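You operate a simulated robot arm through the tools that you are given. There is no shell and no other tool. Be economical: measure what you need, move in short steps, check, and stop when the job is done.

You are at the controls of a simulated robot arm. One attempt, no reset.

Task
Set the width knob to 29 and run the tray marked 25 to the gate.
Fine: gate across and tray on before the start; stop the belt once the tray is against the gate.

The check looks at the end state, three seconds after you hand in, the way a careful person would. Anything else that was tipped, shoved, dropped, spilled or broken makes it a failure.

Robot
A 6-joint arm with a two-finger parallel gripper on a trunk, on a base that drives. Base frame: it is fixed to the floor where the robot stands at the start and does not move with it; the origin is under the middle of the robot, x ahead of it, y to its left, z up. Lengths are in mm, angles in rad, forces in N, time in s.
With the tool pointing down near the work surface it reaches from about 140 to 500 mm from the robot's upright axis, wherever it stands. Its first joint turns from -2.897 to 2.897 rad. Places, roughly: green long belt button [-500, -1200, 1000]; long belt [600, -500, 600]; middle of the long belt [700, -300, 700]; red long belt button [-500, -1200, 1000]; small white tray [250, 1250, 250]; white stop gate [700, 300, 700]; width knob [500, 0, 600]. Payload 4.1 kg.
The TCP is the grasp point between the finger pads, 23 mm short of the fingertips. In the tool frame z runs along the fingers and y along their closing line. Largest opening 94 mm; finger width 38, thickness 10; the body of the gripper, 54 by 96 mm, starts 39 mm behind the TCP.
Orientation is told as [roll, pitch, yaw] about the base's x, y, z axes, in that order, counted from this pose: with the fingers straight down and closing along the base's y, the tool's x points along the base's -x, its y along +y and its z along -z.

Tools
- The arm moves only by the tool nudge_tool. Its argument "moves" is a list of rows, each an object of numbers (a shift or turn left out is 0, a gripper value left out holds the last): "x", "y", "z": the shift along the tool's x, y, z in mm; "ax", "ay", "az": the turn, a rotation vector about the tool's x, y, z in rad; "claw": the finger opening in mm, from 0 to 94. In form: [{"x": .., "y": .., "z": .., "ax": .., "ay": .., "az": .., "claw": ..}, ...]. A call has 1 to 8 rows; each row is the pose to reach, as a shift and turn from the pose commanded when the call began, along the tool's axes at that moment. A row lasts 0.2 s, in which the tool goes at most 50 mm and 0.15 rad; a call with a longer step from one row to the next is refused whole, and so is a gripper value outside its range. A pose out of reach is approached as far as the arm can. The call stops where the force on the tool passes 90 N (or 10 N more than at its start, if that is more) or the arm is blocked; 0.2 s more then pass. Each finger travels about 45 mm/s and halts on what it meets, pressing with about 42 N; the grip force reading is that of the motor and also rises with nothing between the fingers. The clock runs only during rows and for 0.2 s after the last one: add rows that repeat a pose to give the fingers time. The reply holds the time, the measured pose of the TCP, the force on the tool along the base axes, the opening and the grip force, in the units named above and with some noise, with the torque about the TCP (base axes, N m) and any sound that the robot's microphone picked up, and new pictures: "show" is both (left out), scene, wrist or none.
- Cameras (640 x 400 px; columns grow to the right, rows downward): "scene" is now at [9.5, 140.8, 1471.6]; the picture's right is [-0.38, -0.93, 0.00], its down [-0.75, 0.30, -0.58] and it looks along [0.54, -0.22, -0.81] (base axes); focal length 256 px, centre (320, 200). "wrist" rides on the gripper at [86, 16, -74] in the tool frame; the picture's right is [-0.18, 0.98, 0.00], its down [-0.58, -0.11, -0.81] and it looks along [-0.79, -0.15, 0.59] (tool axes); focal length 243 px, centre (320, 200). There is no depth. A picture from a camera that has moved, and an enlarged one, comes with that camera's place and axes in the base frame and with its lens.
- move_column(by): slides the trunk up (or, below 0, down) by that many mm; the arm and the scene camera ride with it, the base frame stays. It gives what a move gives, with no picture.
- base_move(legs): drives the robot by 1 to 6 legs, each [ahead, turn to the left] in mm and rad, along the robot's own axes; the way and the turn of a leg run together, so that a leg with both is an arc; at most 1500 mm and 3.142 rad a leg. The arm and the cameras ride along, it lands a little off, and it stops where it bumps. It gives what a move gives, and a new picture of the scene camera.
- turn_head(pan, tilt): turns the head with the scene camera to pan (to the left, within 2.705 rad either way) and tilt (down, from -0.506 to 1.204), counted from straight ahead of the robot. It gives what a move gives, and a new picture of the scene camera.
- enlarge(camera, box): a new picture of the part [left, top, right, bottom] of that camera's present view, enlarged. It takes no simulated time.
- finish_job(): hands the job in; it is judged then, once.

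Work in short steps. Places have to be worked out from the pictures, the camera data and where the tool is seen: move nearer, look again, correct. Check each grasp and each placing, and mend what went wrong. You have 120 turns and 260 pictures in all, those below and enlarged ones among them. Open the gripper and draw the arm clear of the work before you hand the job in, unless the task says otherwise; then end with one line.

The tools are called as a command line: name --argument value ..., lists and objects as JSON in quotes. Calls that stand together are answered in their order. nudge_tool: Moves the arm, as the interface text tells. Its arguments: {"type":"object","properties":{"moves":{"type":"array"},"show":{"type":"string","enum":["both","scene","wrist","none"]}},"required":["moves"]} The other tools are called the same way: move_column (by) slides the trunk up or down; base_move (legs) drives the base; turn_head (pan, tilt) turns the head that bears the scene camera; enlarge (camera, box) takes an enlarged picture of a part of a camera's view; finish_job () hands the job in.

At the start:

```text
t: 0.0
tcp_pos: [359.0, 58.3, 922.5]
tool_rot: [0.001, 0.001, 0.0]
wrist_force: [-0.1, -0.5, 0.7]
ft_torque: [0.03, 0.0, 0.0]
opening: 94.1
finger_force: 0.0
trunk travel left (down, up): [-450.0, 140.0]
robot x, y, heading: [1.2, -3.4, 0.001]
head pan, tilt: [-0.386, 0.948]
```

scene: 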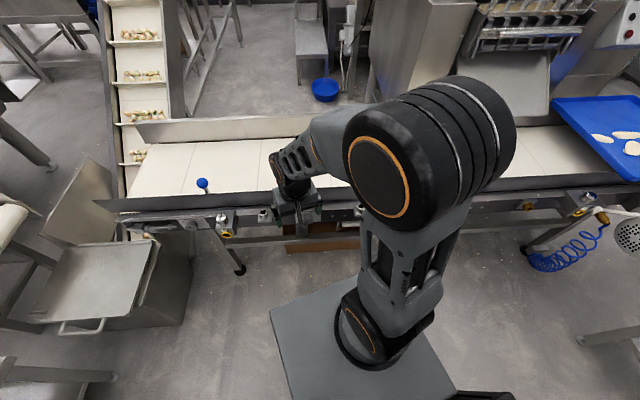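
wrist: 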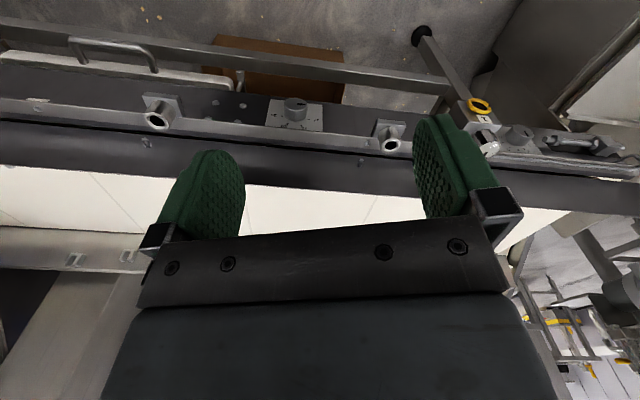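

The scene shows the belt ahead; the knob looks to be on the near rail. I zoom in on both views to read the markings.

enlarge --camera "wrist" --box '[230, 70, 390, 170]'

enlarge --camera "scene" --box '[100, 130, 340, 280]'

enlarge --camera "wrist" --box '[440, 80, 600, 180]'

turn_head --pan 1.2 --tilt 0.7

turn_head --pan -1.9 --tilt 0.4

```text
4.00 times, centred on (310, 120) of wrist
camera zoom: at [273.3, 73.9, 996.6], right [0.18, 0.98, 0.0], down [0.58, -0.11, 0.81], along [0.79, -0.15, -0.59], focal length 970 px, centre (360, 520)
```

zoom: 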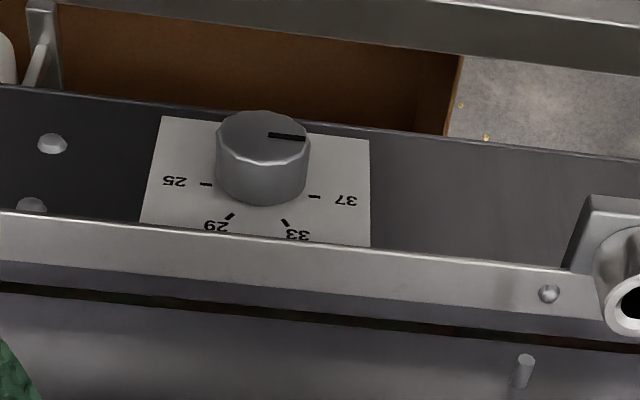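

```text
2.67 times, centred on (220, 205) of scene
camera zoom: at [9.5, 140.8, 1471.6], right [-0.38, -0.93, 0.0], down [-0.75, 0.3, -0.58], along [0.54, -0.22, -0.81], focal length 684 px, centre (587, 187)
```

zoom: 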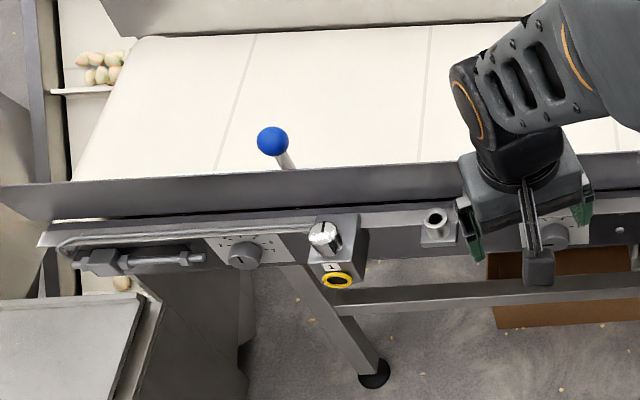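

```text
4.00 times, centred on (520, 130) of wrist
camera zoom: at [273.3, 73.9, 996.6], right [0.18, 0.98, 0.0], down [0.58, -0.11, 0.81], along [0.79, -0.15, -0.59], focal length 970 px, centre (-480, 480)
```

zoom: 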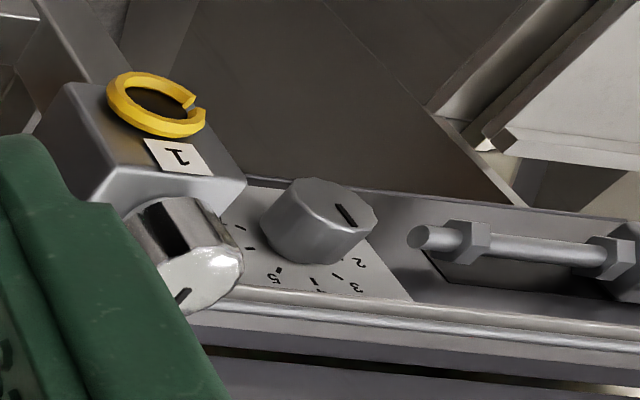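

```text
t: 1.7
tcp_pos: [359.0, 57.7, 922.8]
tool_rot: [-0.001, 0.0, 0.0]
wrist_force: [-0.1, -0.3, 0.7]
ft_torque: [-0.01, -0.02, -0.01]
opening: 93.7
finger_force: 0.0
trunk travel left (down, up): [-450.0, 140.0]
robot x, y, heading: [-1.6, 0.8, 0.002]
head pan, tilt: [1.201, 0.7]
camera scene: at [-27.3, 247.4, 1491.2], right [0.93, -0.36, 0.0], down [-0.23, -0.6, -0.76], along [0.28, 0.71, -0.64], focal length 256 px, centre (320, 200)
```

scene: 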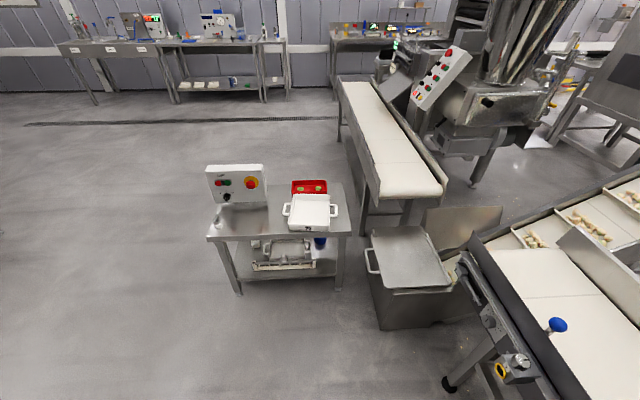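

```text
t: 4.3
tcp_pos: [358.7, 57.9, 923.6]
tool_rot: [0.0, 0.0, 0.0]
wrist_force: [-0.9, 0.4, -0.5]
ft_torque: [-0.01, -0.02, 0.0]
opening: 94.1
finger_force: 0.0
trunk travel left (down, up): [-450.0, 140.0]
robot x, y, heading: [-1.2, -0.0, -0.003]
head pan, tilt: [-1.901, 0.4]
camera scene: at [-88.0, 80.5, 1518.0], right [-0.95, 0.32, 0.0], down [0.13, 0.37, -0.92], along [-0.3, -0.87, -0.39], focal length 256 px, centre (320, 200)
```

scene: 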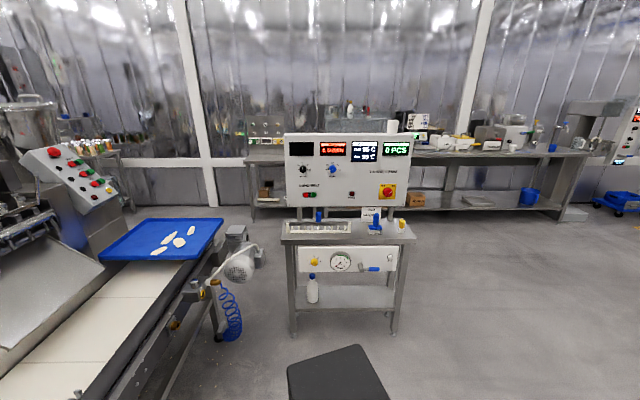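

The left table holds a white tray and a red one; the right panel holds the belt buttons. I zoom on both.

enlarge --camera "scene" --box '[276, 125, 420, 215]'

turn_head --pan 1.3 --tilt 0.7

enlarge --camera "scene" --box '[220, 150, 412, 270]'

```text
4.44 times, centred on (348, 170) of scene
camera zoom: at [-88.0, 80.5, 1518.0], right [-0.95, 0.32, 0.0], down [0.13, 0.37, -0.92], along [-0.3, -0.87, -0.39], focal length 1140 px, centre (196, 333)
```

zoom: 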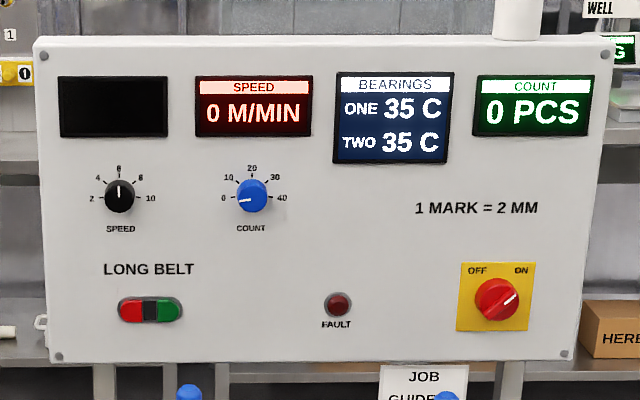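

```text
t: 7.1
tcp_pos: [359.5, 58.2, 921.7]
tool_rot: [0.0, -0.001, -0.002]
wrist_force: [0.4, 0.2, 1.2]
ft_torque: [0.0, 0.0, 0.0]
opening: 93.8
finger_force: 0.0
trunk travel left (down, up): [-450.0, 140.0]
robot x, y, heading: [-2.2, 1.8, 0.005]
head pan, tilt: [1.3, 0.7]
camera scene: at [-35.3, 250.0, 1491.2], right [0.96, -0.27, 0.0], down [-0.17, -0.62, -0.76], along [0.2, 0.74, -0.64], focal length 256 px, centre (320, 200)
```

scene: 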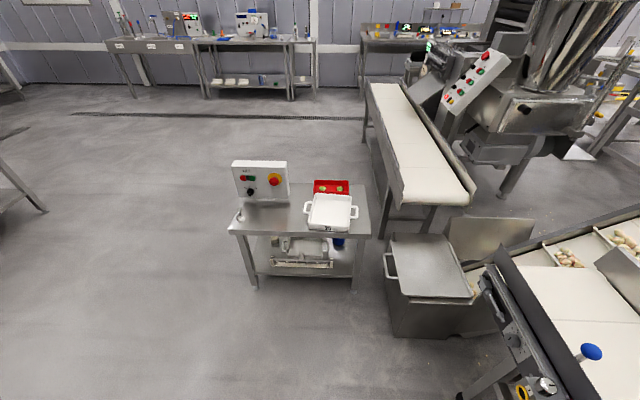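

```text
3.33 times, centred on (316, 210) of scene
camera zoom: at [-35.3, 250.0, 1491.2], right [0.96, -0.27, 0.0], down [-0.17, -0.62, -0.76], along [0.2, 0.74, -0.64], focal length 855 px, centre (333, 167)
```

zoom: 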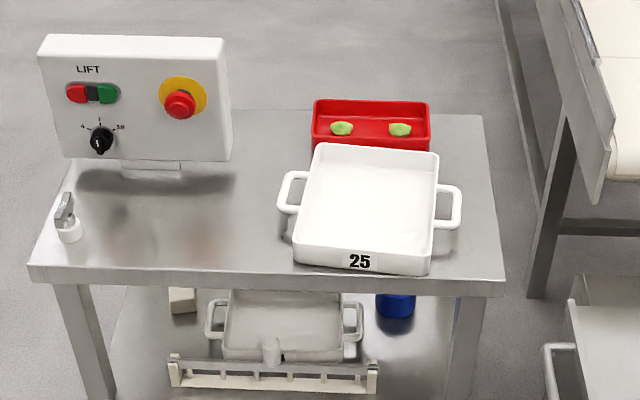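

Tray 25 is the white one on the left table. Now I look at the belt and gate area.

turn_head --pan 0.35 --tilt 0.8

enlarge --camera "scene" --box '[240, 120, 480, 270]'

turn_head --pan -0.9 --tilt 0.8

```text
t: 8.3
tcp_pos: [358.8, 57.6, 922.5]
tool_rot: [0.0, 0.0, 0.0]
wrist_force: [-0.3, 0.4, -1.0]
ft_torque: [-0.01, 0.0, -0.01]
opening: 93.9
finger_force: 0.1
trunk travel left (down, up): [-450.0, 140.0]
robot x, y, heading: [-0.9, 0.6, 0.0]
head pan, tilt: [0.351, 0.799]
camera scene: at [17.7, 196.0, 1482.9], right [0.34, -0.94, 0.0], down [-0.67, -0.25, -0.7], along [0.65, 0.24, -0.72], focal length 256 px, centre (320, 200)
```

scene: 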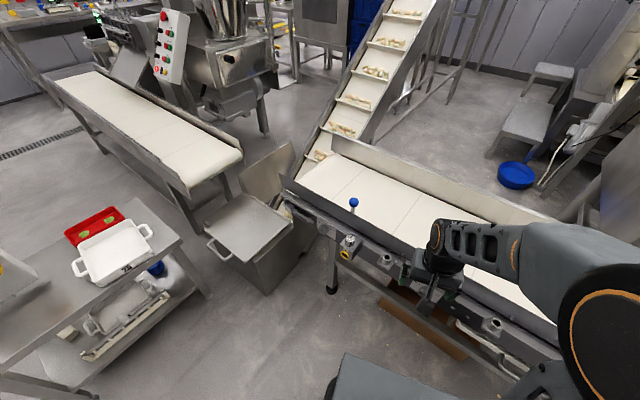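

```text
2.67 times, centred on (360, 195) of scene
camera zoom: at [17.7, 196.0, 1482.9], right [0.34, -0.94, 0.0], down [-0.67, -0.25, -0.7], along [0.65, 0.24, -0.72], focal length 684 px, centre (213, 213)
```

zoom: 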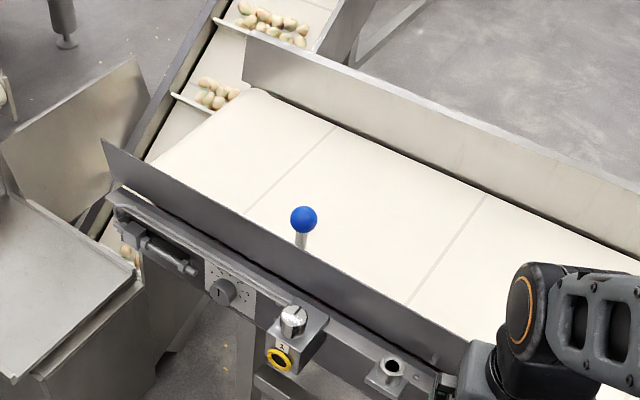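

```text
t: 9.7
tcp_pos: [358.8, 59.1, 922.0]
tool_rot: [-0.001, 0.001, 0.001]
wrist_force: [0.0, -1.0, 0.1]
ft_torque: [0.0, 0.03, 0.0]
opening: 94.1
finger_force: 0.1
trunk travel left (down, up): [-450.0, 140.0]
robot x, y, heading: [-2.8, -1.7, -0.003]
head pan, tilt: [-0.901, 0.799]
camera scene: at [-7.9, 105.0, 1482.9], right [-0.78, -0.62, 0.0], down [-0.45, 0.56, -0.7], along [0.43, -0.55, -0.72], focal length 256 px, centre (320, 200)
```

scene: 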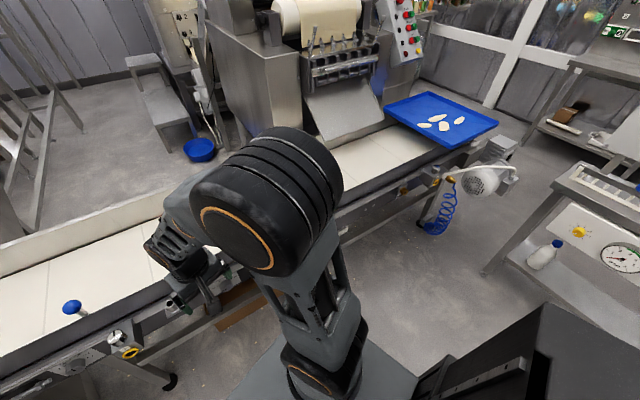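

The knob sits on the front face of the near rail, about [500, -10, 625], pointing at 37 and facing me. I first tip the tool toward horizontal in free air.

nudge_tool --moves '[{"ay": -0.14}, {"ay": -0.28}, {"ay": -0.42}, {"ay": -0.56}, {"ay": -0.7}, {"ay": -0.84}, {"ay": -0.98}, {"ay": -1.12}]' --show "wrist"

nudge_tool --moves '[{"ay": -0.1}, {"ay": -0.2}, {"ay": -0.3}, {"ay": -0.45}, {"ay": -0.45}]' --show "both"

```text
t: 11.5
tcp_pos: [450.2, 105.0, 903.4]
tool_rot: [-0.017, -1.118, 0.014]
wrist_force: [0.2, -0.2, 0.7]
ft_torque: [0.0, 0.01, 0.0]
opening: 93.9
finger_force: 0.1
out of reach, approached as far as the arm can: row 3, 4, 5, 6, 7, 8
trunk travel left (down, up): [-450.0, 140.0]
robot x, y, heading: [2.3, 1.0, 0.003]
head pan, tilt: [-0.901, 0.799]
camera wrist: at [345.4, 120.8, 857.9], right [0.08, 0.98, 0.16], down [-0.47, -0.1, 0.88], along [0.88, -0.15, 0.46], focal length 243 px, centre (320, 200)
```

wrist: 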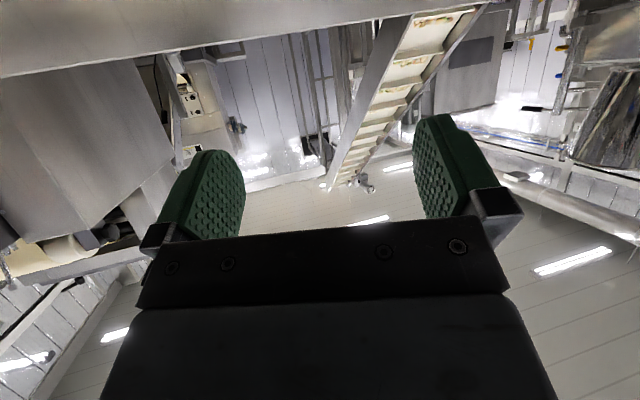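

```text
t: 12.7
tcp_pos: [474.5, 127.3, 957.3]
tool_rot: [-1.287, -1.53, 1.275]
wrist_force: [0.5, 0.4, -0.6]
ft_torque: [0.0, 0.0, 0.01]
opening: 94.0
finger_force: 0.1
out of reach, approached as far as the arm can: row 1, 2, 3, 4, 5
trunk travel left (down, up): [-450.0, 140.0]
robot x, y, heading: [-2.6, 0.1, 0.003]
head pan, tilt: [-0.901, 0.799]
camera scene: at [-8.0, 105.0, 1483.0], right [-0.78, -0.62, 0.0], down [-0.45, 0.56, -0.7], along [0.43, -0.55, -0.72], focal length 256 px, centre (320, 200)
camera wrist: at [399.4, 140.4, 870.3], right [0.02, 0.99, 0.15], down [-0.8, -0.08, 0.59], along [0.6, -0.13, 0.79], focal length 243 px, centre (320, 200)
```

scene: 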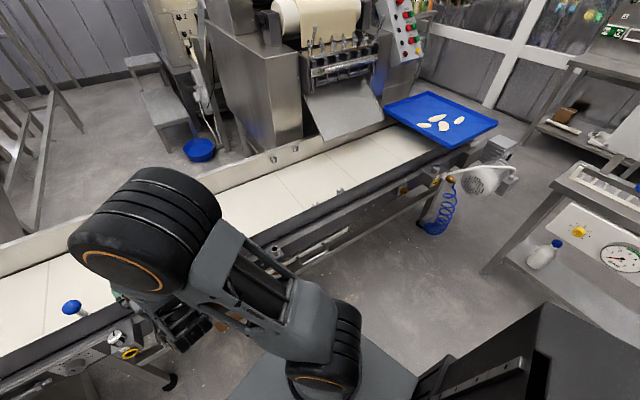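
wrist: 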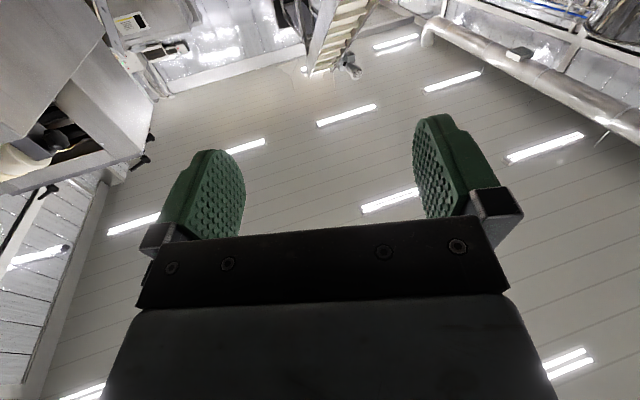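

The tool is now level, at z 957. I back the base off 120 mm, then lower the trunk to knob height.

base_move --legs '[[-120, 0]]'

move_column --by -330

turn_head --pan -0.15 --tilt 0.75

nudge_tool --moves '[{}]' --show "wrist"

```text
t: 14.0
tcp_pos: [349.9, 127.1, 957.4]
tool_rot: [-1.252, -1.531, 1.239]
wrist_force: [0.3, -0.5, 0.5]
ft_torque: [-0.03, 0.01, 0.02]
opening: 93.7
finger_force: 0.2
trunk travel left (down, up): [-450.0, 140.0]
robot x, y, heading: [-125.1, -1.1, 0.0]
head pan, tilt: [-0.901, 0.799]
camera scene: at [-131.1, 104.9, 1482.9], right [-0.78, -0.62, 0.0], down [-0.45, 0.56, -0.7], along [0.43, -0.55, -0.72], focal length 256 px, centre (320, 200)
```

scene: 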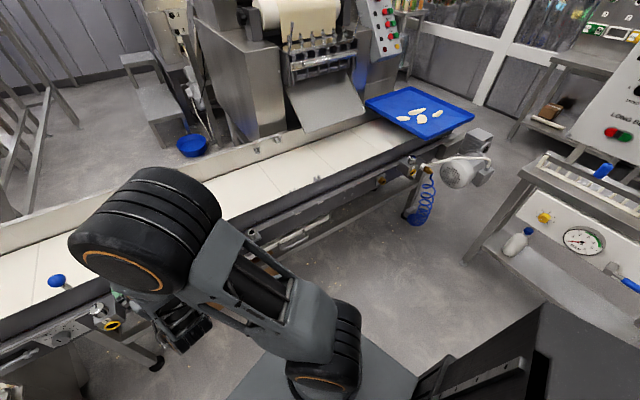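

```text
t: 17.2
tcp_pos: [351.5, 128.0, 626.4]
tool_rot: [-1.249, -1.53, 1.238]
wrist_force: [0.4, 0.2, -0.2]
ft_torque: [-0.02, 0.05, -0.02]
opening: 94.1
finger_force: 0.0
trunk travel left (down, up): [-120.0, 470.0]
robot x, y, heading: [-124.0, -1.6, 0.004]
head pan, tilt: [-0.901, 0.799]
```

```text
t: 18.3
tcp_pos: [352.6, 126.3, 626.4]
tool_rot: [-1.25, -1.53, 1.238]
wrist_force: [-0.1, -0.5, -0.4]
ft_torque: [-0.01, 0.02, 0.02]
opening: 94.2
finger_force: 0.0
trunk travel left (down, up): [-120.0, 470.0]
robot x, y, heading: [-124.7, -1.1, 0.005]
head pan, tilt: [-0.15, 0.75]
camera scene: at [-99.2, 155.7, 1156.9], right [-0.15, -0.99, 0.0], down [-0.67, 0.1, -0.73], along [0.72, -0.11, -0.68], focal length 256 px, centre (320, 200)
```

scene: 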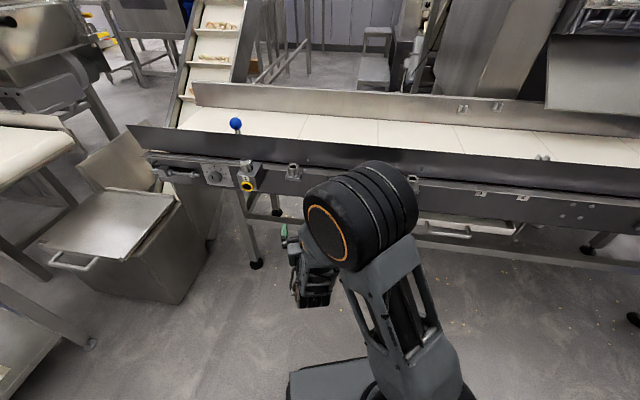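

```text
t: 18.7
tcp_pos: [351.8, 126.8, 627.2]
tool_rot: [-1.249, -1.531, 1.238]
wrist_force: [-1.2, 0.3, -0.6]
ft_torque: [-0.01, 0.01, -0.01]
opening: 94.1
finger_force: 0.1
trunk travel left (down, up): [-120.0, 470.0]
robot x, y, heading: [-123.8, 1.5, -0.001]
head pan, tilt: [-0.15, 0.75]
camera wrist: at [276.1, 140.7, 540.3], right [0.01, 0.99, 0.15], down [-0.8, -0.08, 0.6], along [0.6, -0.13, 0.79], focal length 243 px, centre (320, 200)
```

wrist: 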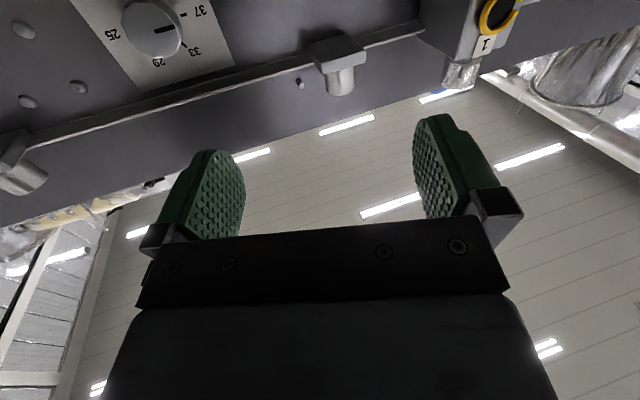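

The knob is visible in the wrist view. I zoom in to read the pointer.

enlarge --camera "wrist" --box '[70, 0, 230, 100]'

```text
4.00 times, centred on (150, 50) of wrist
camera zoom: at [276.1, 140.7, 540.3], right [0.01, 0.99, 0.15], down [-0.8, -0.08, 0.6], along [0.6, -0.13, 0.79], focal length 970 px, centre (1000, 800)
```

zoom: 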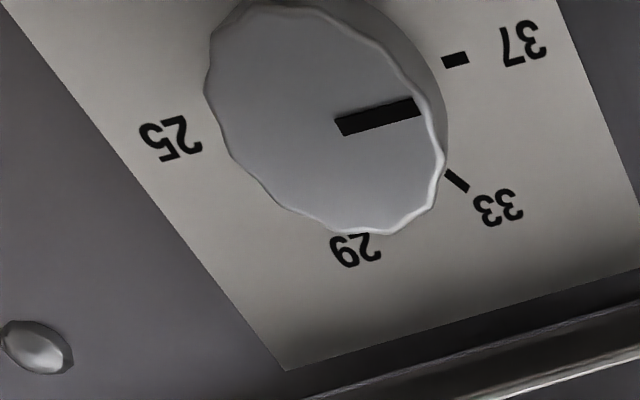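

Triangulating the two views puts the knob's front face at about [513, -16, 593], the plate near x 540 and the diameter near 45. I align in y and z at a standoff, then pre-roll by -1.05.

nudge_tool --moves '[{"y": -45, "x": 12}, {"y": -90, "x": 24}, {"y": -143, "x": 34}, {"y": -143, "x": 34}]' --show "none"

nudge_tool --moves '[{"az": -0.15}, {"az": -0.3}, {"az": -0.45}, {"az": -0.6}, {"az": -0.75}, {"az": -0.9}, {"az": -1.05}, {"az": -1.05}]' --show "both"

```text
refused: row 3 steps farther than a row can; nothing moved
```

```text
t: 20.5
tcp_pos: [351.2, 126.5, 626.4]
tool_rot: [-1.557, -0.48, 1.552]
wrist_force: [-0.1, 0.7, 0.4]
ft_torque: [-0.03, -0.01, 0.01]
opening: 93.9
finger_force: 0.1
trunk travel left (down, up): [-120.0, 470.0]
robot x, y, heading: [-121.0, -1.8, 0.002]
head pan, tilt: [-0.15, 0.75]
camera scene: at [-99.2, 155.8, 1156.9], right [-0.15, -0.99, 0.0], down [-0.67, 0.1, -0.73], along [0.72, -0.11, -0.68], focal length 256 px, centre (320, 200)
camera wrist: at [274.9, 58.7, 572.6], right [0.0, 0.62, -0.79], down [-0.8, 0.48, 0.38], along [0.61, 0.63, 0.49], focal length 243 px, centre (320, 200)
```

scene: 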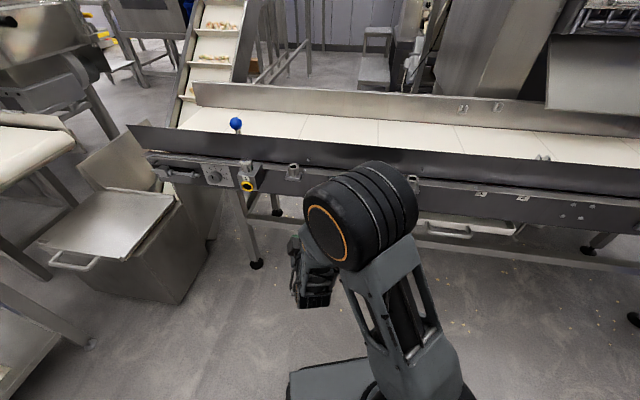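
wrist: 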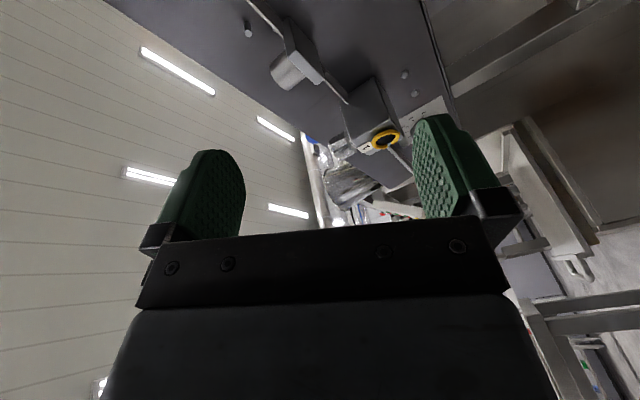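

Roll done. Now I shift about 143 mm to the right and 33 mm down to line up with the knob axis, still at standoff.

nudge_tool --moves '[{"x": 35, "y": -9.5}, {"x": 71, "y": -19}, {"x": 106, "y": -28.6}, {"x": 141.5, "y": -38.1}, {"x": 141.5, "y": -38.1}]' --show "both"

```text
t: 21.7
tcp_pos: [348.0, 59.9, 601.8]
tool_rot: [-1.557, -0.481, 1.546]
wrist_force: [-0.3, 0.0, 0.0]
ft_torque: [0.02, -0.03, 0.01]
opening: 94.0
finger_force: 0.1
out of reach, approached as far as the arm can: row 2, 3, 4, 5
trunk travel left (down, up): [-120.0, 470.0]
robot x, y, heading: [-119.4, -1.2, 0.004]
head pan, tilt: [-0.15, 0.75]
camera scene: at [-99.2, 155.7, 1156.9], right [-0.15, -0.99, 0.0], down [-0.67, 0.1, -0.73], along [0.72, -0.11, -0.68], focal length 256 px, centre (320, 200)
camera wrist: at [271.9, -8.6, 548.3], right [0.0, 0.62, -0.79], down [-0.79, 0.48, 0.38], along [0.61, 0.62, 0.49], focal length 243 px, centre (320, 200)
```

scene: 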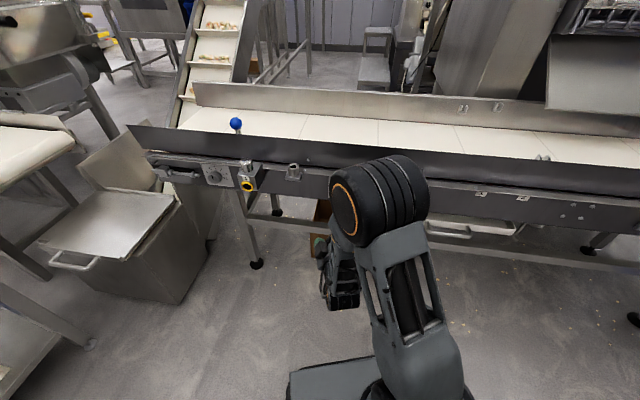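
wrist: 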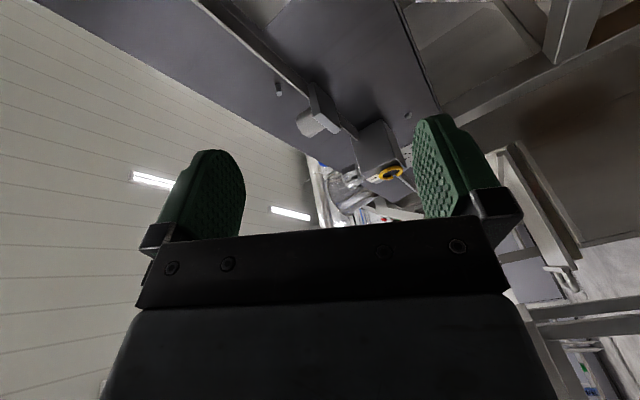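

The arm can't reach farther right with the tool level, so I'll shift the base about 110 mm to the right instead, keeping clear of the belt.

base_move --legs '[[0, -1.571], [115, 0], [0, 1.571]]'

nudge_tool --moves '[{}]' --show "wrist"

```text
t: 30.4
tcp_pos: [352.4, -74.3, 602.2]
tool_rot: [-1.557, -0.482, 1.508]
wrist_force: [-0.3, 0.2, -0.1]
ft_torque: [0.02, 0.0, -0.03]
opening: 94.1
finger_force: 0.1
trunk travel left (down, up): [-120.0, 470.0]
robot x, y, heading: [-119.3, -115.0, -0.035]
head pan, tilt: [-0.15, 0.75]
camera scene: at [-90.0, 38.8, 1156.9], right [-0.19, -0.98, 0.0], down [-0.67, 0.13, -0.73], along [0.72, -0.14, -0.68], focal length 256 px, centre (320, 200)
```

scene: 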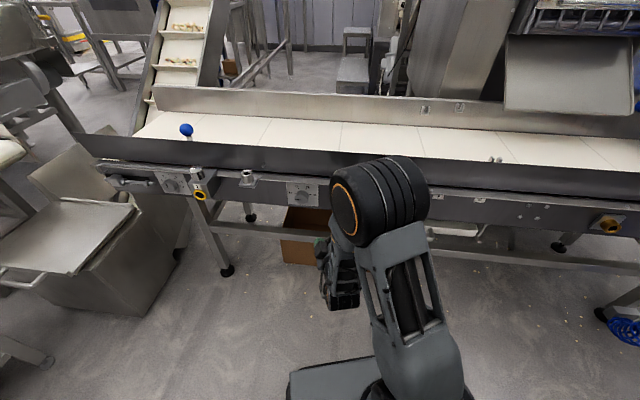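

```text
t: 30.8
tcp_pos: [353.1, -73.0, 602.7]
tool_rot: [-1.558, -0.482, 1.51]
wrist_force: [-0.4, -0.2, 0.7]
ft_torque: [0.02, 0.0, 0.02]
opening: 94.0
finger_force: 0.1
trunk travel left (down, up): [-120.0, 470.0]
robot x, y, heading: [-121.6, -116.1, -0.032]
head pan, tilt: [-0.15, 0.75]
camera wrist: at [274.8, -139.2, 548.4], right [0.02, 0.62, -0.79], down [-0.77, 0.51, 0.38], along [0.63, 0.6, 0.49], focal length 243 px, centre (320, 200)
```

wrist: 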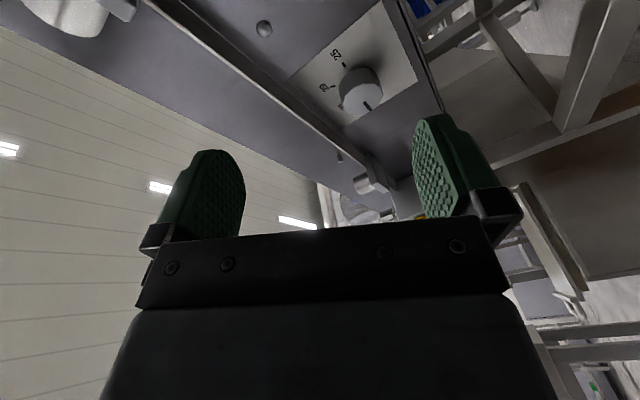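

Heading is off by -0.034, so I correct it and drive ahead about 100 mm. The knob re-estimates near [513, -20, 595].

base_move --legs '[[0, 0.034], [95, 0]]'

nudge_tool --moves '[{}]' --show "wrist"

```text
t: 32.3
tcp_pos: [444.7, -55.9, 603.0]
tool_rot: [-1.557, -0.482, 1.546]
wrist_force: [-0.7, -0.2, 0.1]
ft_torque: [-0.02, 0.03, -0.01]
opening: 94.1
finger_force: 0.0
trunk travel left (down, up): [-120.0, 470.0]
robot x, y, heading: [-24.9, -117.2, 0.004]
head pan, tilt: [-0.15, 0.75]
camera scene: at [-1.9, 39.7, 1156.9], right [-0.15, -0.99, 0.0], down [-0.67, 0.1, -0.73], along [0.72, -0.11, -0.68], focal length 256 px, centre (320, 200)
```

scene: 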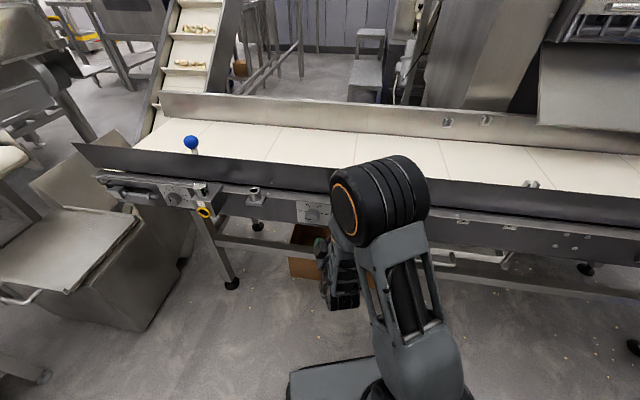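

```text
t: 32.7
tcp_pos: [445.3, -56.4, 601.2]
tool_rot: [-1.557, -0.482, 1.546]
wrist_force: [-0.6, -0.2, -0.8]
ft_torque: [-0.03, 0.03, 0.02]
opening: 94.0
finger_force: 0.1
trunk travel left (down, up): [-120.0, 470.0]
robot x, y, heading: [-26.4, -114.9, 0.003]
head pan, tilt: [-0.15, 0.75]
camera wrist: at [369.2, -124.5, 548.4], right [0.0, 0.62, -0.79], down [-0.79, 0.48, 0.38], along [0.61, 0.62, 0.49], focal length 243 px, centre (320, 200)
```

wrist: 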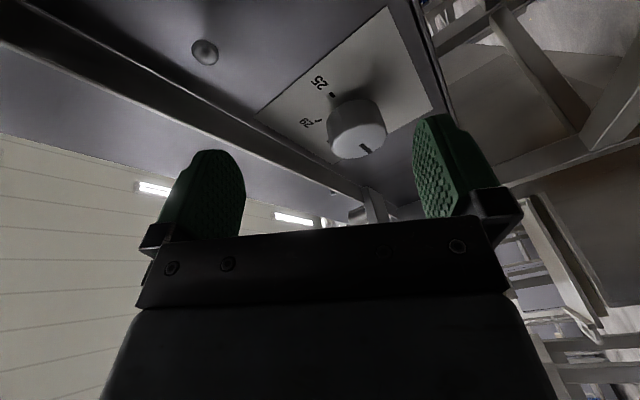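

Knob is up and left of the tool axis by about (37, -7) mm; I shift to it and look again.

nudge_tool --moves '[{"x": -15, "y": 12}, {"x": -29.3, "y": 23.3}, {"x": -29.3, "y": 23.3, "z": 20}, {"x": -29.3, "y": 23.3, "z": 20}]' --show "both"

```text
t: 33.7
tcp_pos: [465.4, -20.6, 592.7]
tool_rot: [-1.557, -0.482, 1.544]
wrist_force: [0.5, 0.0, -0.4]
ft_torque: [0.04, 0.02, -0.01]
opening: 93.8
finger_force: 0.1
trunk travel left (down, up): [-120.0, 470.0]
robot x, y, heading: [-29.7, -116.8, 0.002]
head pan, tilt: [-0.15, 0.75]
camera scene: at [-1.9, 39.7, 1156.9], right [-0.15, -0.99, 0.0], down [-0.67, 0.1, -0.73], along [0.72, -0.11, -0.68], focal length 256 px, centre (320, 200)
camera wrist: at [389.7, -88.7, 539.3], right [0.0, 0.62, -0.79], down [-0.79, 0.48, 0.38], along [0.61, 0.62, 0.49], focal length 243 px, centre (320, 200)
```

scene: 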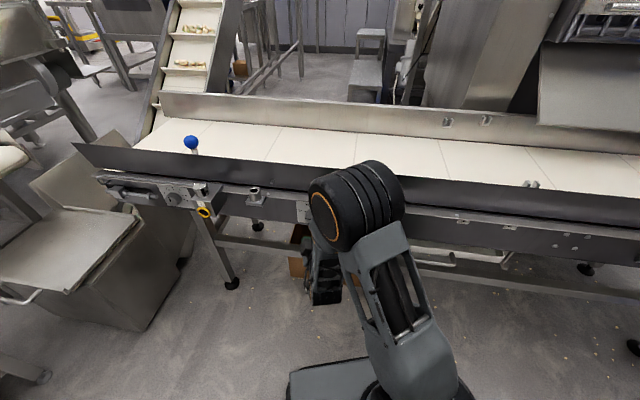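
wrist: 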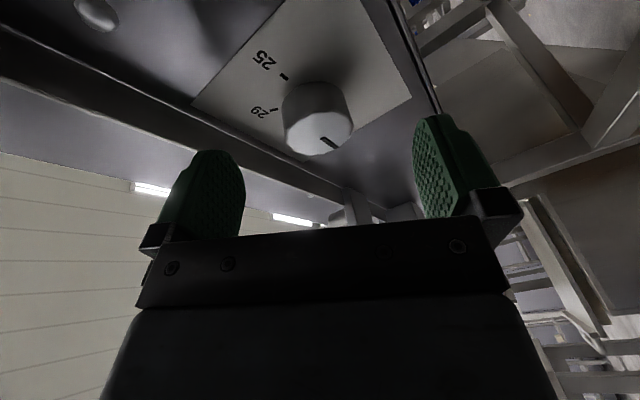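

The knob axis is about 5 mm off; I correct, narrow the opening to 62 to clear the lip above, and creep in to TCP x ≈ 503.

nudge_tool --moves '[{"x": -6, "claw": 62}, {"x": -6}, {"x": -6}, {"x": -6, "z": 8}, {"x": -6, "z": 16}, {"x": -6, "z": 24}, {"x": -6, "z": 32}, {"x": -6, "z": 38}]' --show "both"

```text
t: 35.5
tcp_pos: [502.7, -17.6, 599.1]
tool_rot: [-1.557, -0.482, 1.546]
wrist_force: [-0.1, 0.2, -0.6]
ft_torque: [0.03, -0.01, 0.0]
opening: 61.9
finger_force: 0.1
trunk travel left (down, up): [-120.0, 470.0]
robot x, y, heading: [-23.3, -117.4, 0.004]
head pan, tilt: [-0.15, 0.75]
camera scene: at [-1.9, 39.7, 1156.9], right [-0.15, -0.99, 0.0], down [-0.67, 0.1, -0.73], along [0.72, -0.11, -0.68], focal length 256 px, centre (320, 200)
camera wrist: at [428.4, -84.8, 544.2], right [0.0, 0.62, -0.79], down [-0.79, 0.48, 0.38], along [0.61, 0.62, 0.49], focal length 243 px, centre (320, 200)
```

scene: 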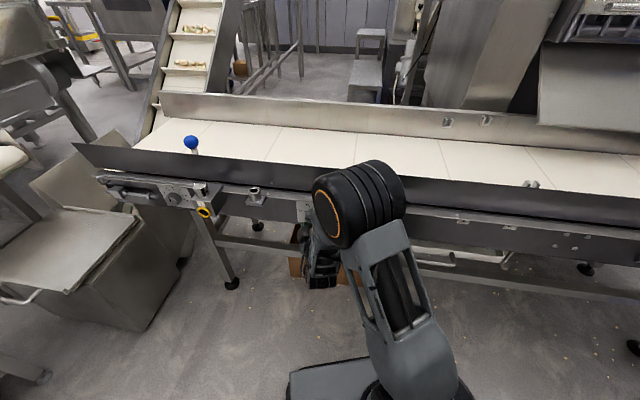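
wrist: 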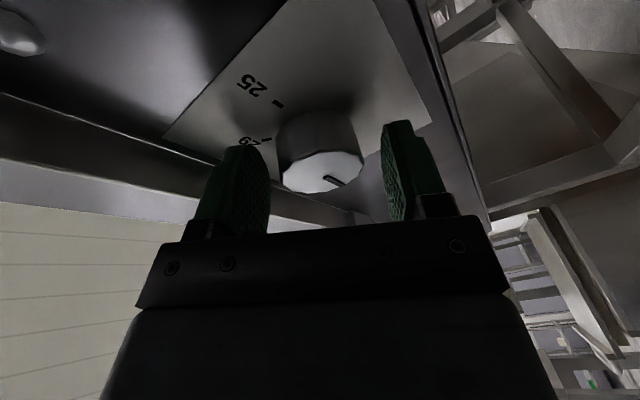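

Fingertips straddle the knob and are centred on it. I go 6 mm deeper and close.

nudge_tool --moves '[{"z": 6}, {"z": 6, "claw": 40}, {"z": 6, "claw": 30}, {"z": 6, "claw": 30}, {"z": 6, "claw": 30}]' --show "wrist"

```text
t: 36.7
tcp_pos: [508.7, -15.9, 599.1]
tool_rot: [-1.561, -0.485, 1.546]
wrist_force: [-33.8, -7.6, 15.9]
ft_torque: [0.0, -1.27, -0.84]
opening: 44.5
finger_force: 45.7
trunk travel left (down, up): [-120.0, 470.0]
robot x, y, heading: [-25.5, -114.8, 0.003]
head pan, tilt: [-0.15, 0.75]
camera wrist: at [433.1, -84.9, 544.5], right [0.0, 0.62, -0.79], down [-0.79, 0.48, 0.37], along [0.61, 0.62, 0.49], focal length 243 px, centre (320, 200)
```

wrist: 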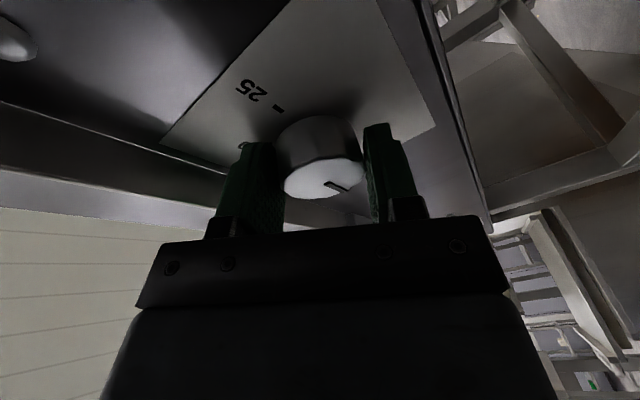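

Gripped at 44.5 mm, with about 34 N axial push; I ease back 3 mm and turn clockwise (+az) in steps.

nudge_tool --moves '[{"z": -3}, {"z": -3, "az": 0.13}, {"z": -3, "az": 0.26}, {"z": -3, "az": 0.39}, {"z": -3, "az": 0.52}, {"z": -3, "az": 0.52}]' --show "wrist"

```text
t: 38.1
tcp_pos: [506.9, -16.1, 598.9]
tool_rot: [-1.562, -1.004, 1.545]
wrist_force: [-8.4, -8.2, 28.5]
ft_torque: [-0.33, -1.22, -0.62]
opening: 45.8
finger_force: 45.0
trunk travel left (down, up): [-120.0, 470.0]
robot x, y, heading: [-27.9, -116.3, -0.0]
head pan, tilt: [-0.15, 0.75]
camera wrist: at [431.9, -48.2, 518.5], right [0.02, 0.93, -0.37], down [-0.8, 0.24, 0.55], along [0.6, 0.29, 0.75], focal length 243 px, centre (320, 200)
```

wrist: 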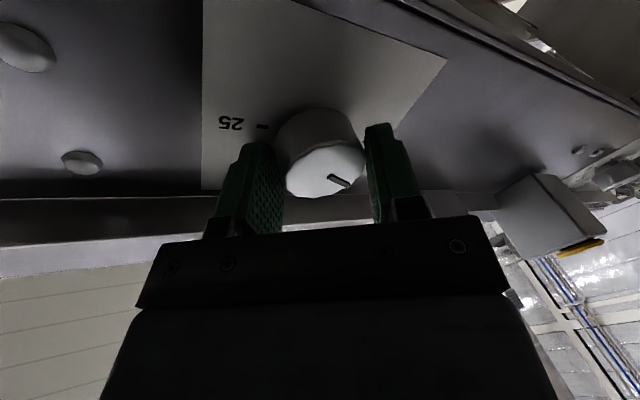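

The knob turns with the gripper. I continue turning.

nudge_tool --moves '[{"az": 0.13}, {"az": 0.26}, {"az": 0.39}, {"az": 0.52}, {"az": 0.65}, {"az": 0.78}, {"az": 0.91}, {"az": 1.04}]' --show "none"

nudge_tool --moves '[{"az": 0.13}, {"az": 0.26}, {"az": 0.39}, {"az": 0.53}, {"az": 0.53}]' --show "wrist"

```text
t: 39.5
tcp_pos: [507.3, -16.7, 604.4]
tool_rot: [0.179, -1.462, -0.308]
wrist_force: [-8.6, -35.5, -3.1]
ft_torque: [-0.36, -0.44, -0.9]
opening: 46.1
finger_force: 18.2
out of reach, approached as far as the arm can: row 5, 6, 7
trunk travel left (down, up): [-120.0, 470.0]
robot x, y, heading: [-26.6, -113.7, -0.013]
head pan, tilt: [-0.15, 0.75]
stopped in row 7: the force on the tool passed its limit (the readings are from after the stop); the commanded pose is now the measured one
```

```text
t: 39.9
tcp_pos: [510.9, -13.3, 612.8]
tool_rot: [0.479, -1.402, -0.66]
wrist_force: [-10.1, -48.9, -6.5]
ft_torque: [-0.94, -0.34, -1.13]
opening: 52.0
finger_force: 25.9
out of reach, approached as far as the arm can: row 1
trunk travel left (down, up): [-120.0, 470.0]
robot x, y, heading: [-25.8, -115.4, -0.021]
head pan, tilt: [-0.15, 0.75]
stopped in row 1: the force on the tool passed its limit (the readings are from after the stop); the commanded pose is now the measured one
camera wrist: at [430.2, 24.1, 539.8], right [0.21, 0.94, 0.26], down [-0.73, -0.03, 0.69], along [0.65, -0.33, 0.68], focal length 243 px, centre (320, 200)
```

wrist: 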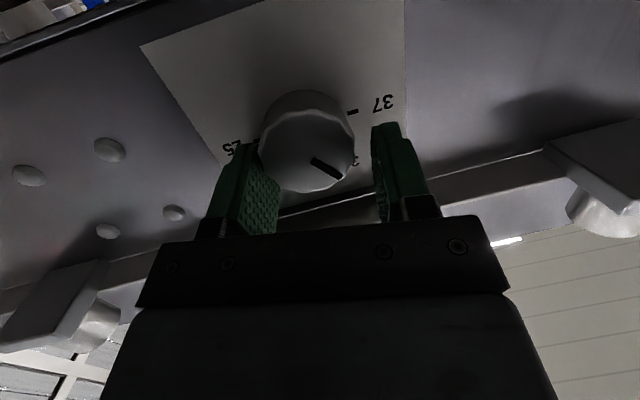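

The arm ran out of reach and drifted. I open the fingers and pull straight back, then check the knob.

nudge_tool --moves '[{"claw": 66}, {"claw": 66}, {"claw": 66}, {"z": -15}, {"z": -30}, {"z": -50}, {"z": -70}]' --show "both"

```text
t: 41.5
tcp_pos: [443.3, 7.0, 628.9]
tool_rot: [0.47, -1.406, -0.635]
wrist_force: [-0.1, 0.6, -0.2]
ft_torque: [0.03, -0.04, 0.01]
opening: 66.0
finger_force: 0.0
trunk travel left (down, up): [-120.0, 470.0]
robot x, y, heading: [-31.4, -113.6, -0.008]
head pan, tilt: [-0.15, 0.75]
camera scene: at [-0.5, 38.9, 1156.9], right [-0.16, -0.99, 0.0], down [-0.67, 0.11, -0.73], along [0.72, -0.12, -0.68], focal length 256 px, centre (320, 200)
camera wrist: at [362.0, 41.8, 555.2], right [0.19, 0.95, 0.25], down [-0.73, -0.04, 0.68], along [0.66, -0.32, 0.68], focal length 243 px, centre (320, 200)
```

scene: 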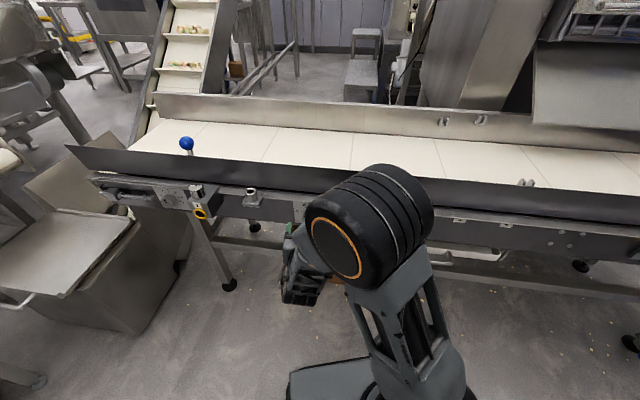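
wrist: 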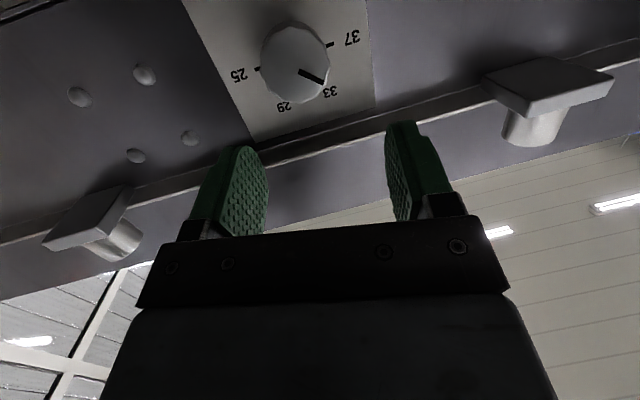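

The knob now sits near 33, so it needs about 65° more. It looks like a wrist limit near zero roll, so I roll back by -1.2 and re-level the tool before regripping.

nudge_tool --moves '[{"az": -0.15}, {"az": -0.3}, {"az": -0.45}, {"az": -0.6}, {"az": -0.75}, {"az": -0.9}, {"az": -1.05}, {"az": -1.2}]' --show "none"

nudge_tool --moves '[{"ax": 0.033, "ay": -0.103}, {"ax": 0.067, "ay": -0.207}, {"ax": 0.067, "ay": -0.207}]' --show "wrist"

```text
t: 43.3
tcp_pos: [444.2, 5.2, 624.2]
tool_rot: [-1.412, -0.444, 1.345]
wrist_force: [0.1, 0.0, 0.5]
ft_torque: [0.01, 0.01, 0.02]
opening: 66.0
finger_force: 0.0
trunk travel left (down, up): [-120.0, 470.0]
robot x, y, heading: [-27.9, -115.6, -0.012]
head pan, tilt: [-0.15, 0.75]
```

```text
t: 44.1
tcp_pos: [443.6, 5.5, 626.6]
tool_rot: [-1.579, -0.463, 1.576]
wrist_force: [-0.4, 0.6, -0.7]
ft_torque: [0.01, -0.02, 0.03]
opening: 66.0
finger_force: 0.1
trunk travel left (down, up): [-120.0, 470.0]
robot x, y, heading: [-29.1, -118.9, -0.014]
head pan, tilt: [-0.15, 0.75]
camera wrist: at [371.1, -65.0, 571.5], right [0.01, 0.6, -0.8], down [-0.81, 0.47, 0.35], along [0.59, 0.64, 0.49], focal length 243 px, centre (320, 200)
```

wrist: 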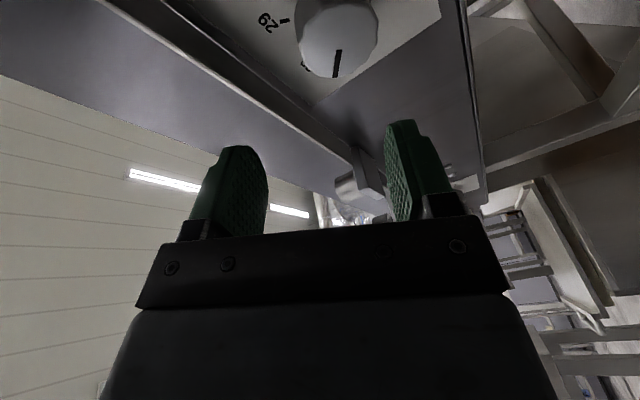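

I roll 0.4 further for margin, then shift to the knob axis.

nudge_tool --moves '[{"az": -0.14}, {"az": -0.28}, {"az": -0.4}, {"az": -0.4}]' --show "none"

nudge_tool --moves '[{"x": 12, "y": 14}, {"x": 23.5, "y": 27.3}, {"x": 23.5, "y": 27.3, "z": 15}, {"x": 23.5, "y": 27.3, "z": 15}]' --show "wrist"

```text
t: 45.1
tcp_pos: [444.3, 5.7, 625.3]
tool_rot: [-1.579, -0.06, 1.57]
wrist_force: [-0.4, 0.5, -1.1]
ft_torque: [0.02, 0.02, 0.01]
opening: 66.2
finger_force: 0.0
trunk travel left (down, up): [-120.0, 470.0]
robot x, y, heading: [-27.7, -119.4, -0.023]
head pan, tilt: [-0.15, 0.75]
```

```text
t: 46.1
tcp_pos: [460.0, -17.9, 595.0]
tool_rot: [-1.578, -0.062, 1.572]
wrist_force: [0.2, -0.9, 0.2]
ft_torque: [-0.06, 0.0, -0.02]
opening: 66.3
finger_force: 0.0
trunk travel left (down, up): [-120.0, 470.0]
robot x, y, heading: [-27.6, -116.7, -0.017]
head pan, tilt: [-0.15, 0.75]
camera wrist: at [386.4, -103.0, 573.6], right [0.01, 0.24, -0.97], down [-0.81, 0.57, 0.14], along [0.59, 0.78, 0.2], focal length 243 px, centre (320, 200)
```

wrist: 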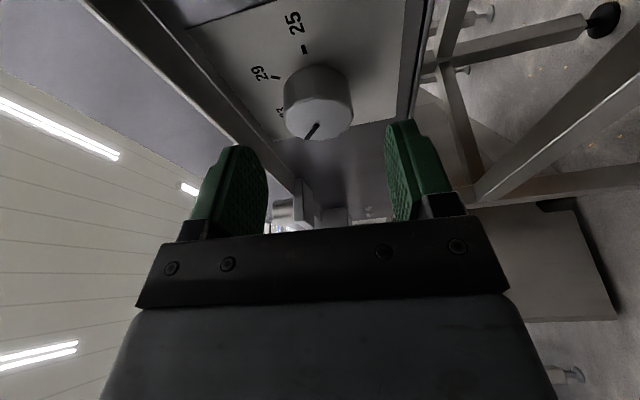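

The knob is nearly on axis; small correction, go in to x ≈ 505 and grip.

nudge_tool --moves '[{"x": -3, "y": -2.5, "z": 12, "claw": 62}, {"x": -3, "y": -2.5, "z": 24}, {"x": -3, "y": -2.5, "z": 35}, {"x": -3, "y": -2.5, "z": 45}, {"x": -3, "y": -2.5, "z": 45, "claw": 45}, {"x": -3, "y": -2.5, "z": 45, "claw": 32}, {"x": -3, "y": -2.5, "z": 45, "claw": 32}, {"x": -3, "y": -2.5, "z": 45, "claw": 32}]' --show "wrist"

```text
t: 47.9
tcp_pos: [504.3, -11.5, 598.0]
tool_rot: [-1.574, -0.061, 1.571]
wrist_force: [1.8, -0.2, -19.5]
ft_torque: [-0.25, -0.75, 0.67]
opening: 41.3
finger_force: 45.4
trunk travel left (down, up): [-120.0, 470.0]
robot x, y, heading: [-29.8, -114.4, -0.013]
head pan, tilt: [-0.15, 0.75]
camera wrist: at [430.9, -98.6, 576.0], right [0.0, 0.24, -0.97], down [-0.81, 0.57, 0.14], along [0.59, 0.78, 0.2], focal length 243 px, centre (320, 200)
```

wrist: 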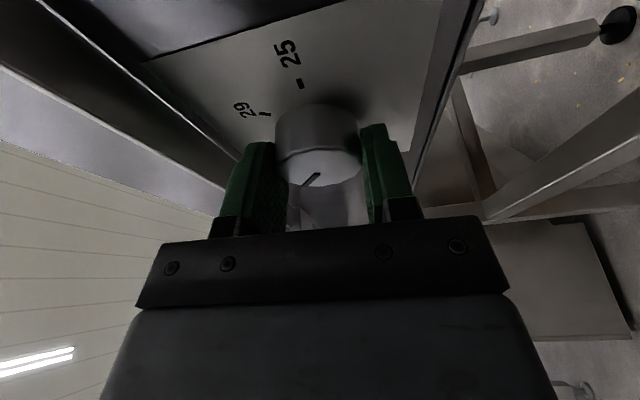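

Gripped. Turning +1.05.

nudge_tool --moves '[{"az": 0.13}, {"az": 0.26}, {"az": 0.39}, {"az": 0.52}, {"az": 0.65}, {"az": 0.78}, {"az": 0.91}, {"az": 1.05}]' --show "wrist"

```text
t: 49.7
tcp_pos: [502.2, -15.6, 601.4]
tool_rot: [-1.604, -1.114, 1.596]
wrist_force: [-13.0, -20.3, 20.3]
ft_torque: [-0.58, -1.56, -0.4]
opening: 46.1
finger_force: 45.1
trunk travel left (down, up): [-120.0, 470.0]
robot x, y, heading: [-27.3, -114.5, -0.016]
head pan, tilt: [-0.15, 0.75]
camera wrist: at [430.9, -38.9, 516.3], right [0.01, 0.96, -0.27], down [-0.81, 0.16, 0.56], along [0.58, 0.21, 0.79], focal length 243 px, centre (320, 200)
```

wrist: 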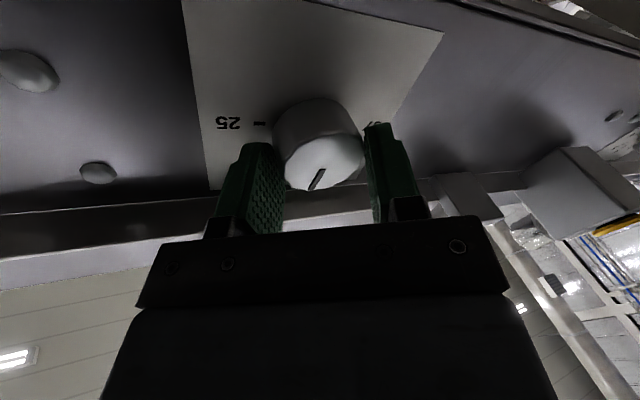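

The pointer slipped slightly against the gripper. I turn 0.12 more, release, and retract to read it.

nudge_tool --moves '[{"az": 0.12}, {"az": 0.12, "claw": 64}, {"az": 0.12, "claw": 64}, {"az": 0.12, "claw": 64}, {"az": 0.12, "z": -20}, {"az": 0.12, "z": -50}, {"az": 0.12, "z": -80}]' --show "wrist"

enlarge --camera "wrist" --box '[220, 0, 412, 120]'

```text
t: 51.3
tcp_pos: [424.3, -12.6, 598.8]
tool_rot: [-1.594, -1.233, 1.593]
wrist_force: [0.4, -0.5, -1.7]
ft_torque: [0.0, -0.03, -0.02]
opening: 63.7
finger_force: 0.0
trunk travel left (down, up): [-120.0, 470.0]
robot x, y, heading: [-25.6, -118.5, -0.015]
head pan, tilt: [-0.15, 0.75]
camera wrist: at [351.2, -25.6, 510.4], right [0.0, 0.99, -0.15], down [-0.81, 0.09, 0.58], along [0.59, 0.12, 0.8], focal length 243 px, centre (320, 200)
```

wrist: 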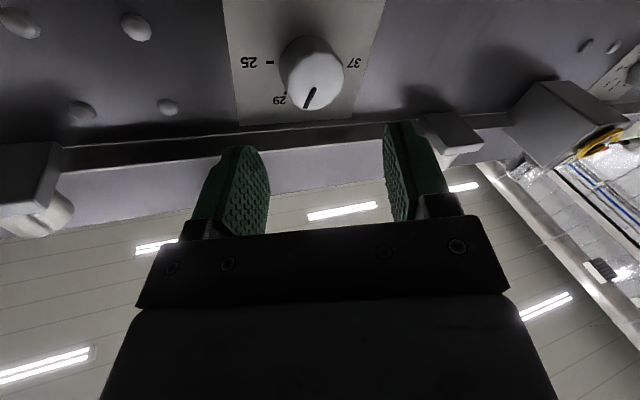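

```text
3.33 times, centred on (316, 60) of wrist
camera zoom: at [351.2, -25.6, 510.4], right [0.0, 0.99, -0.15], down [-0.81, 0.09, 0.58], along [0.59, 0.12, 0.8], focal length 809 px, centre (333, 667)
```

zoom: 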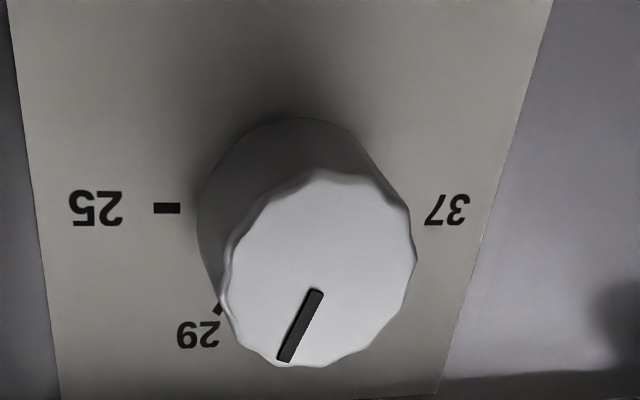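

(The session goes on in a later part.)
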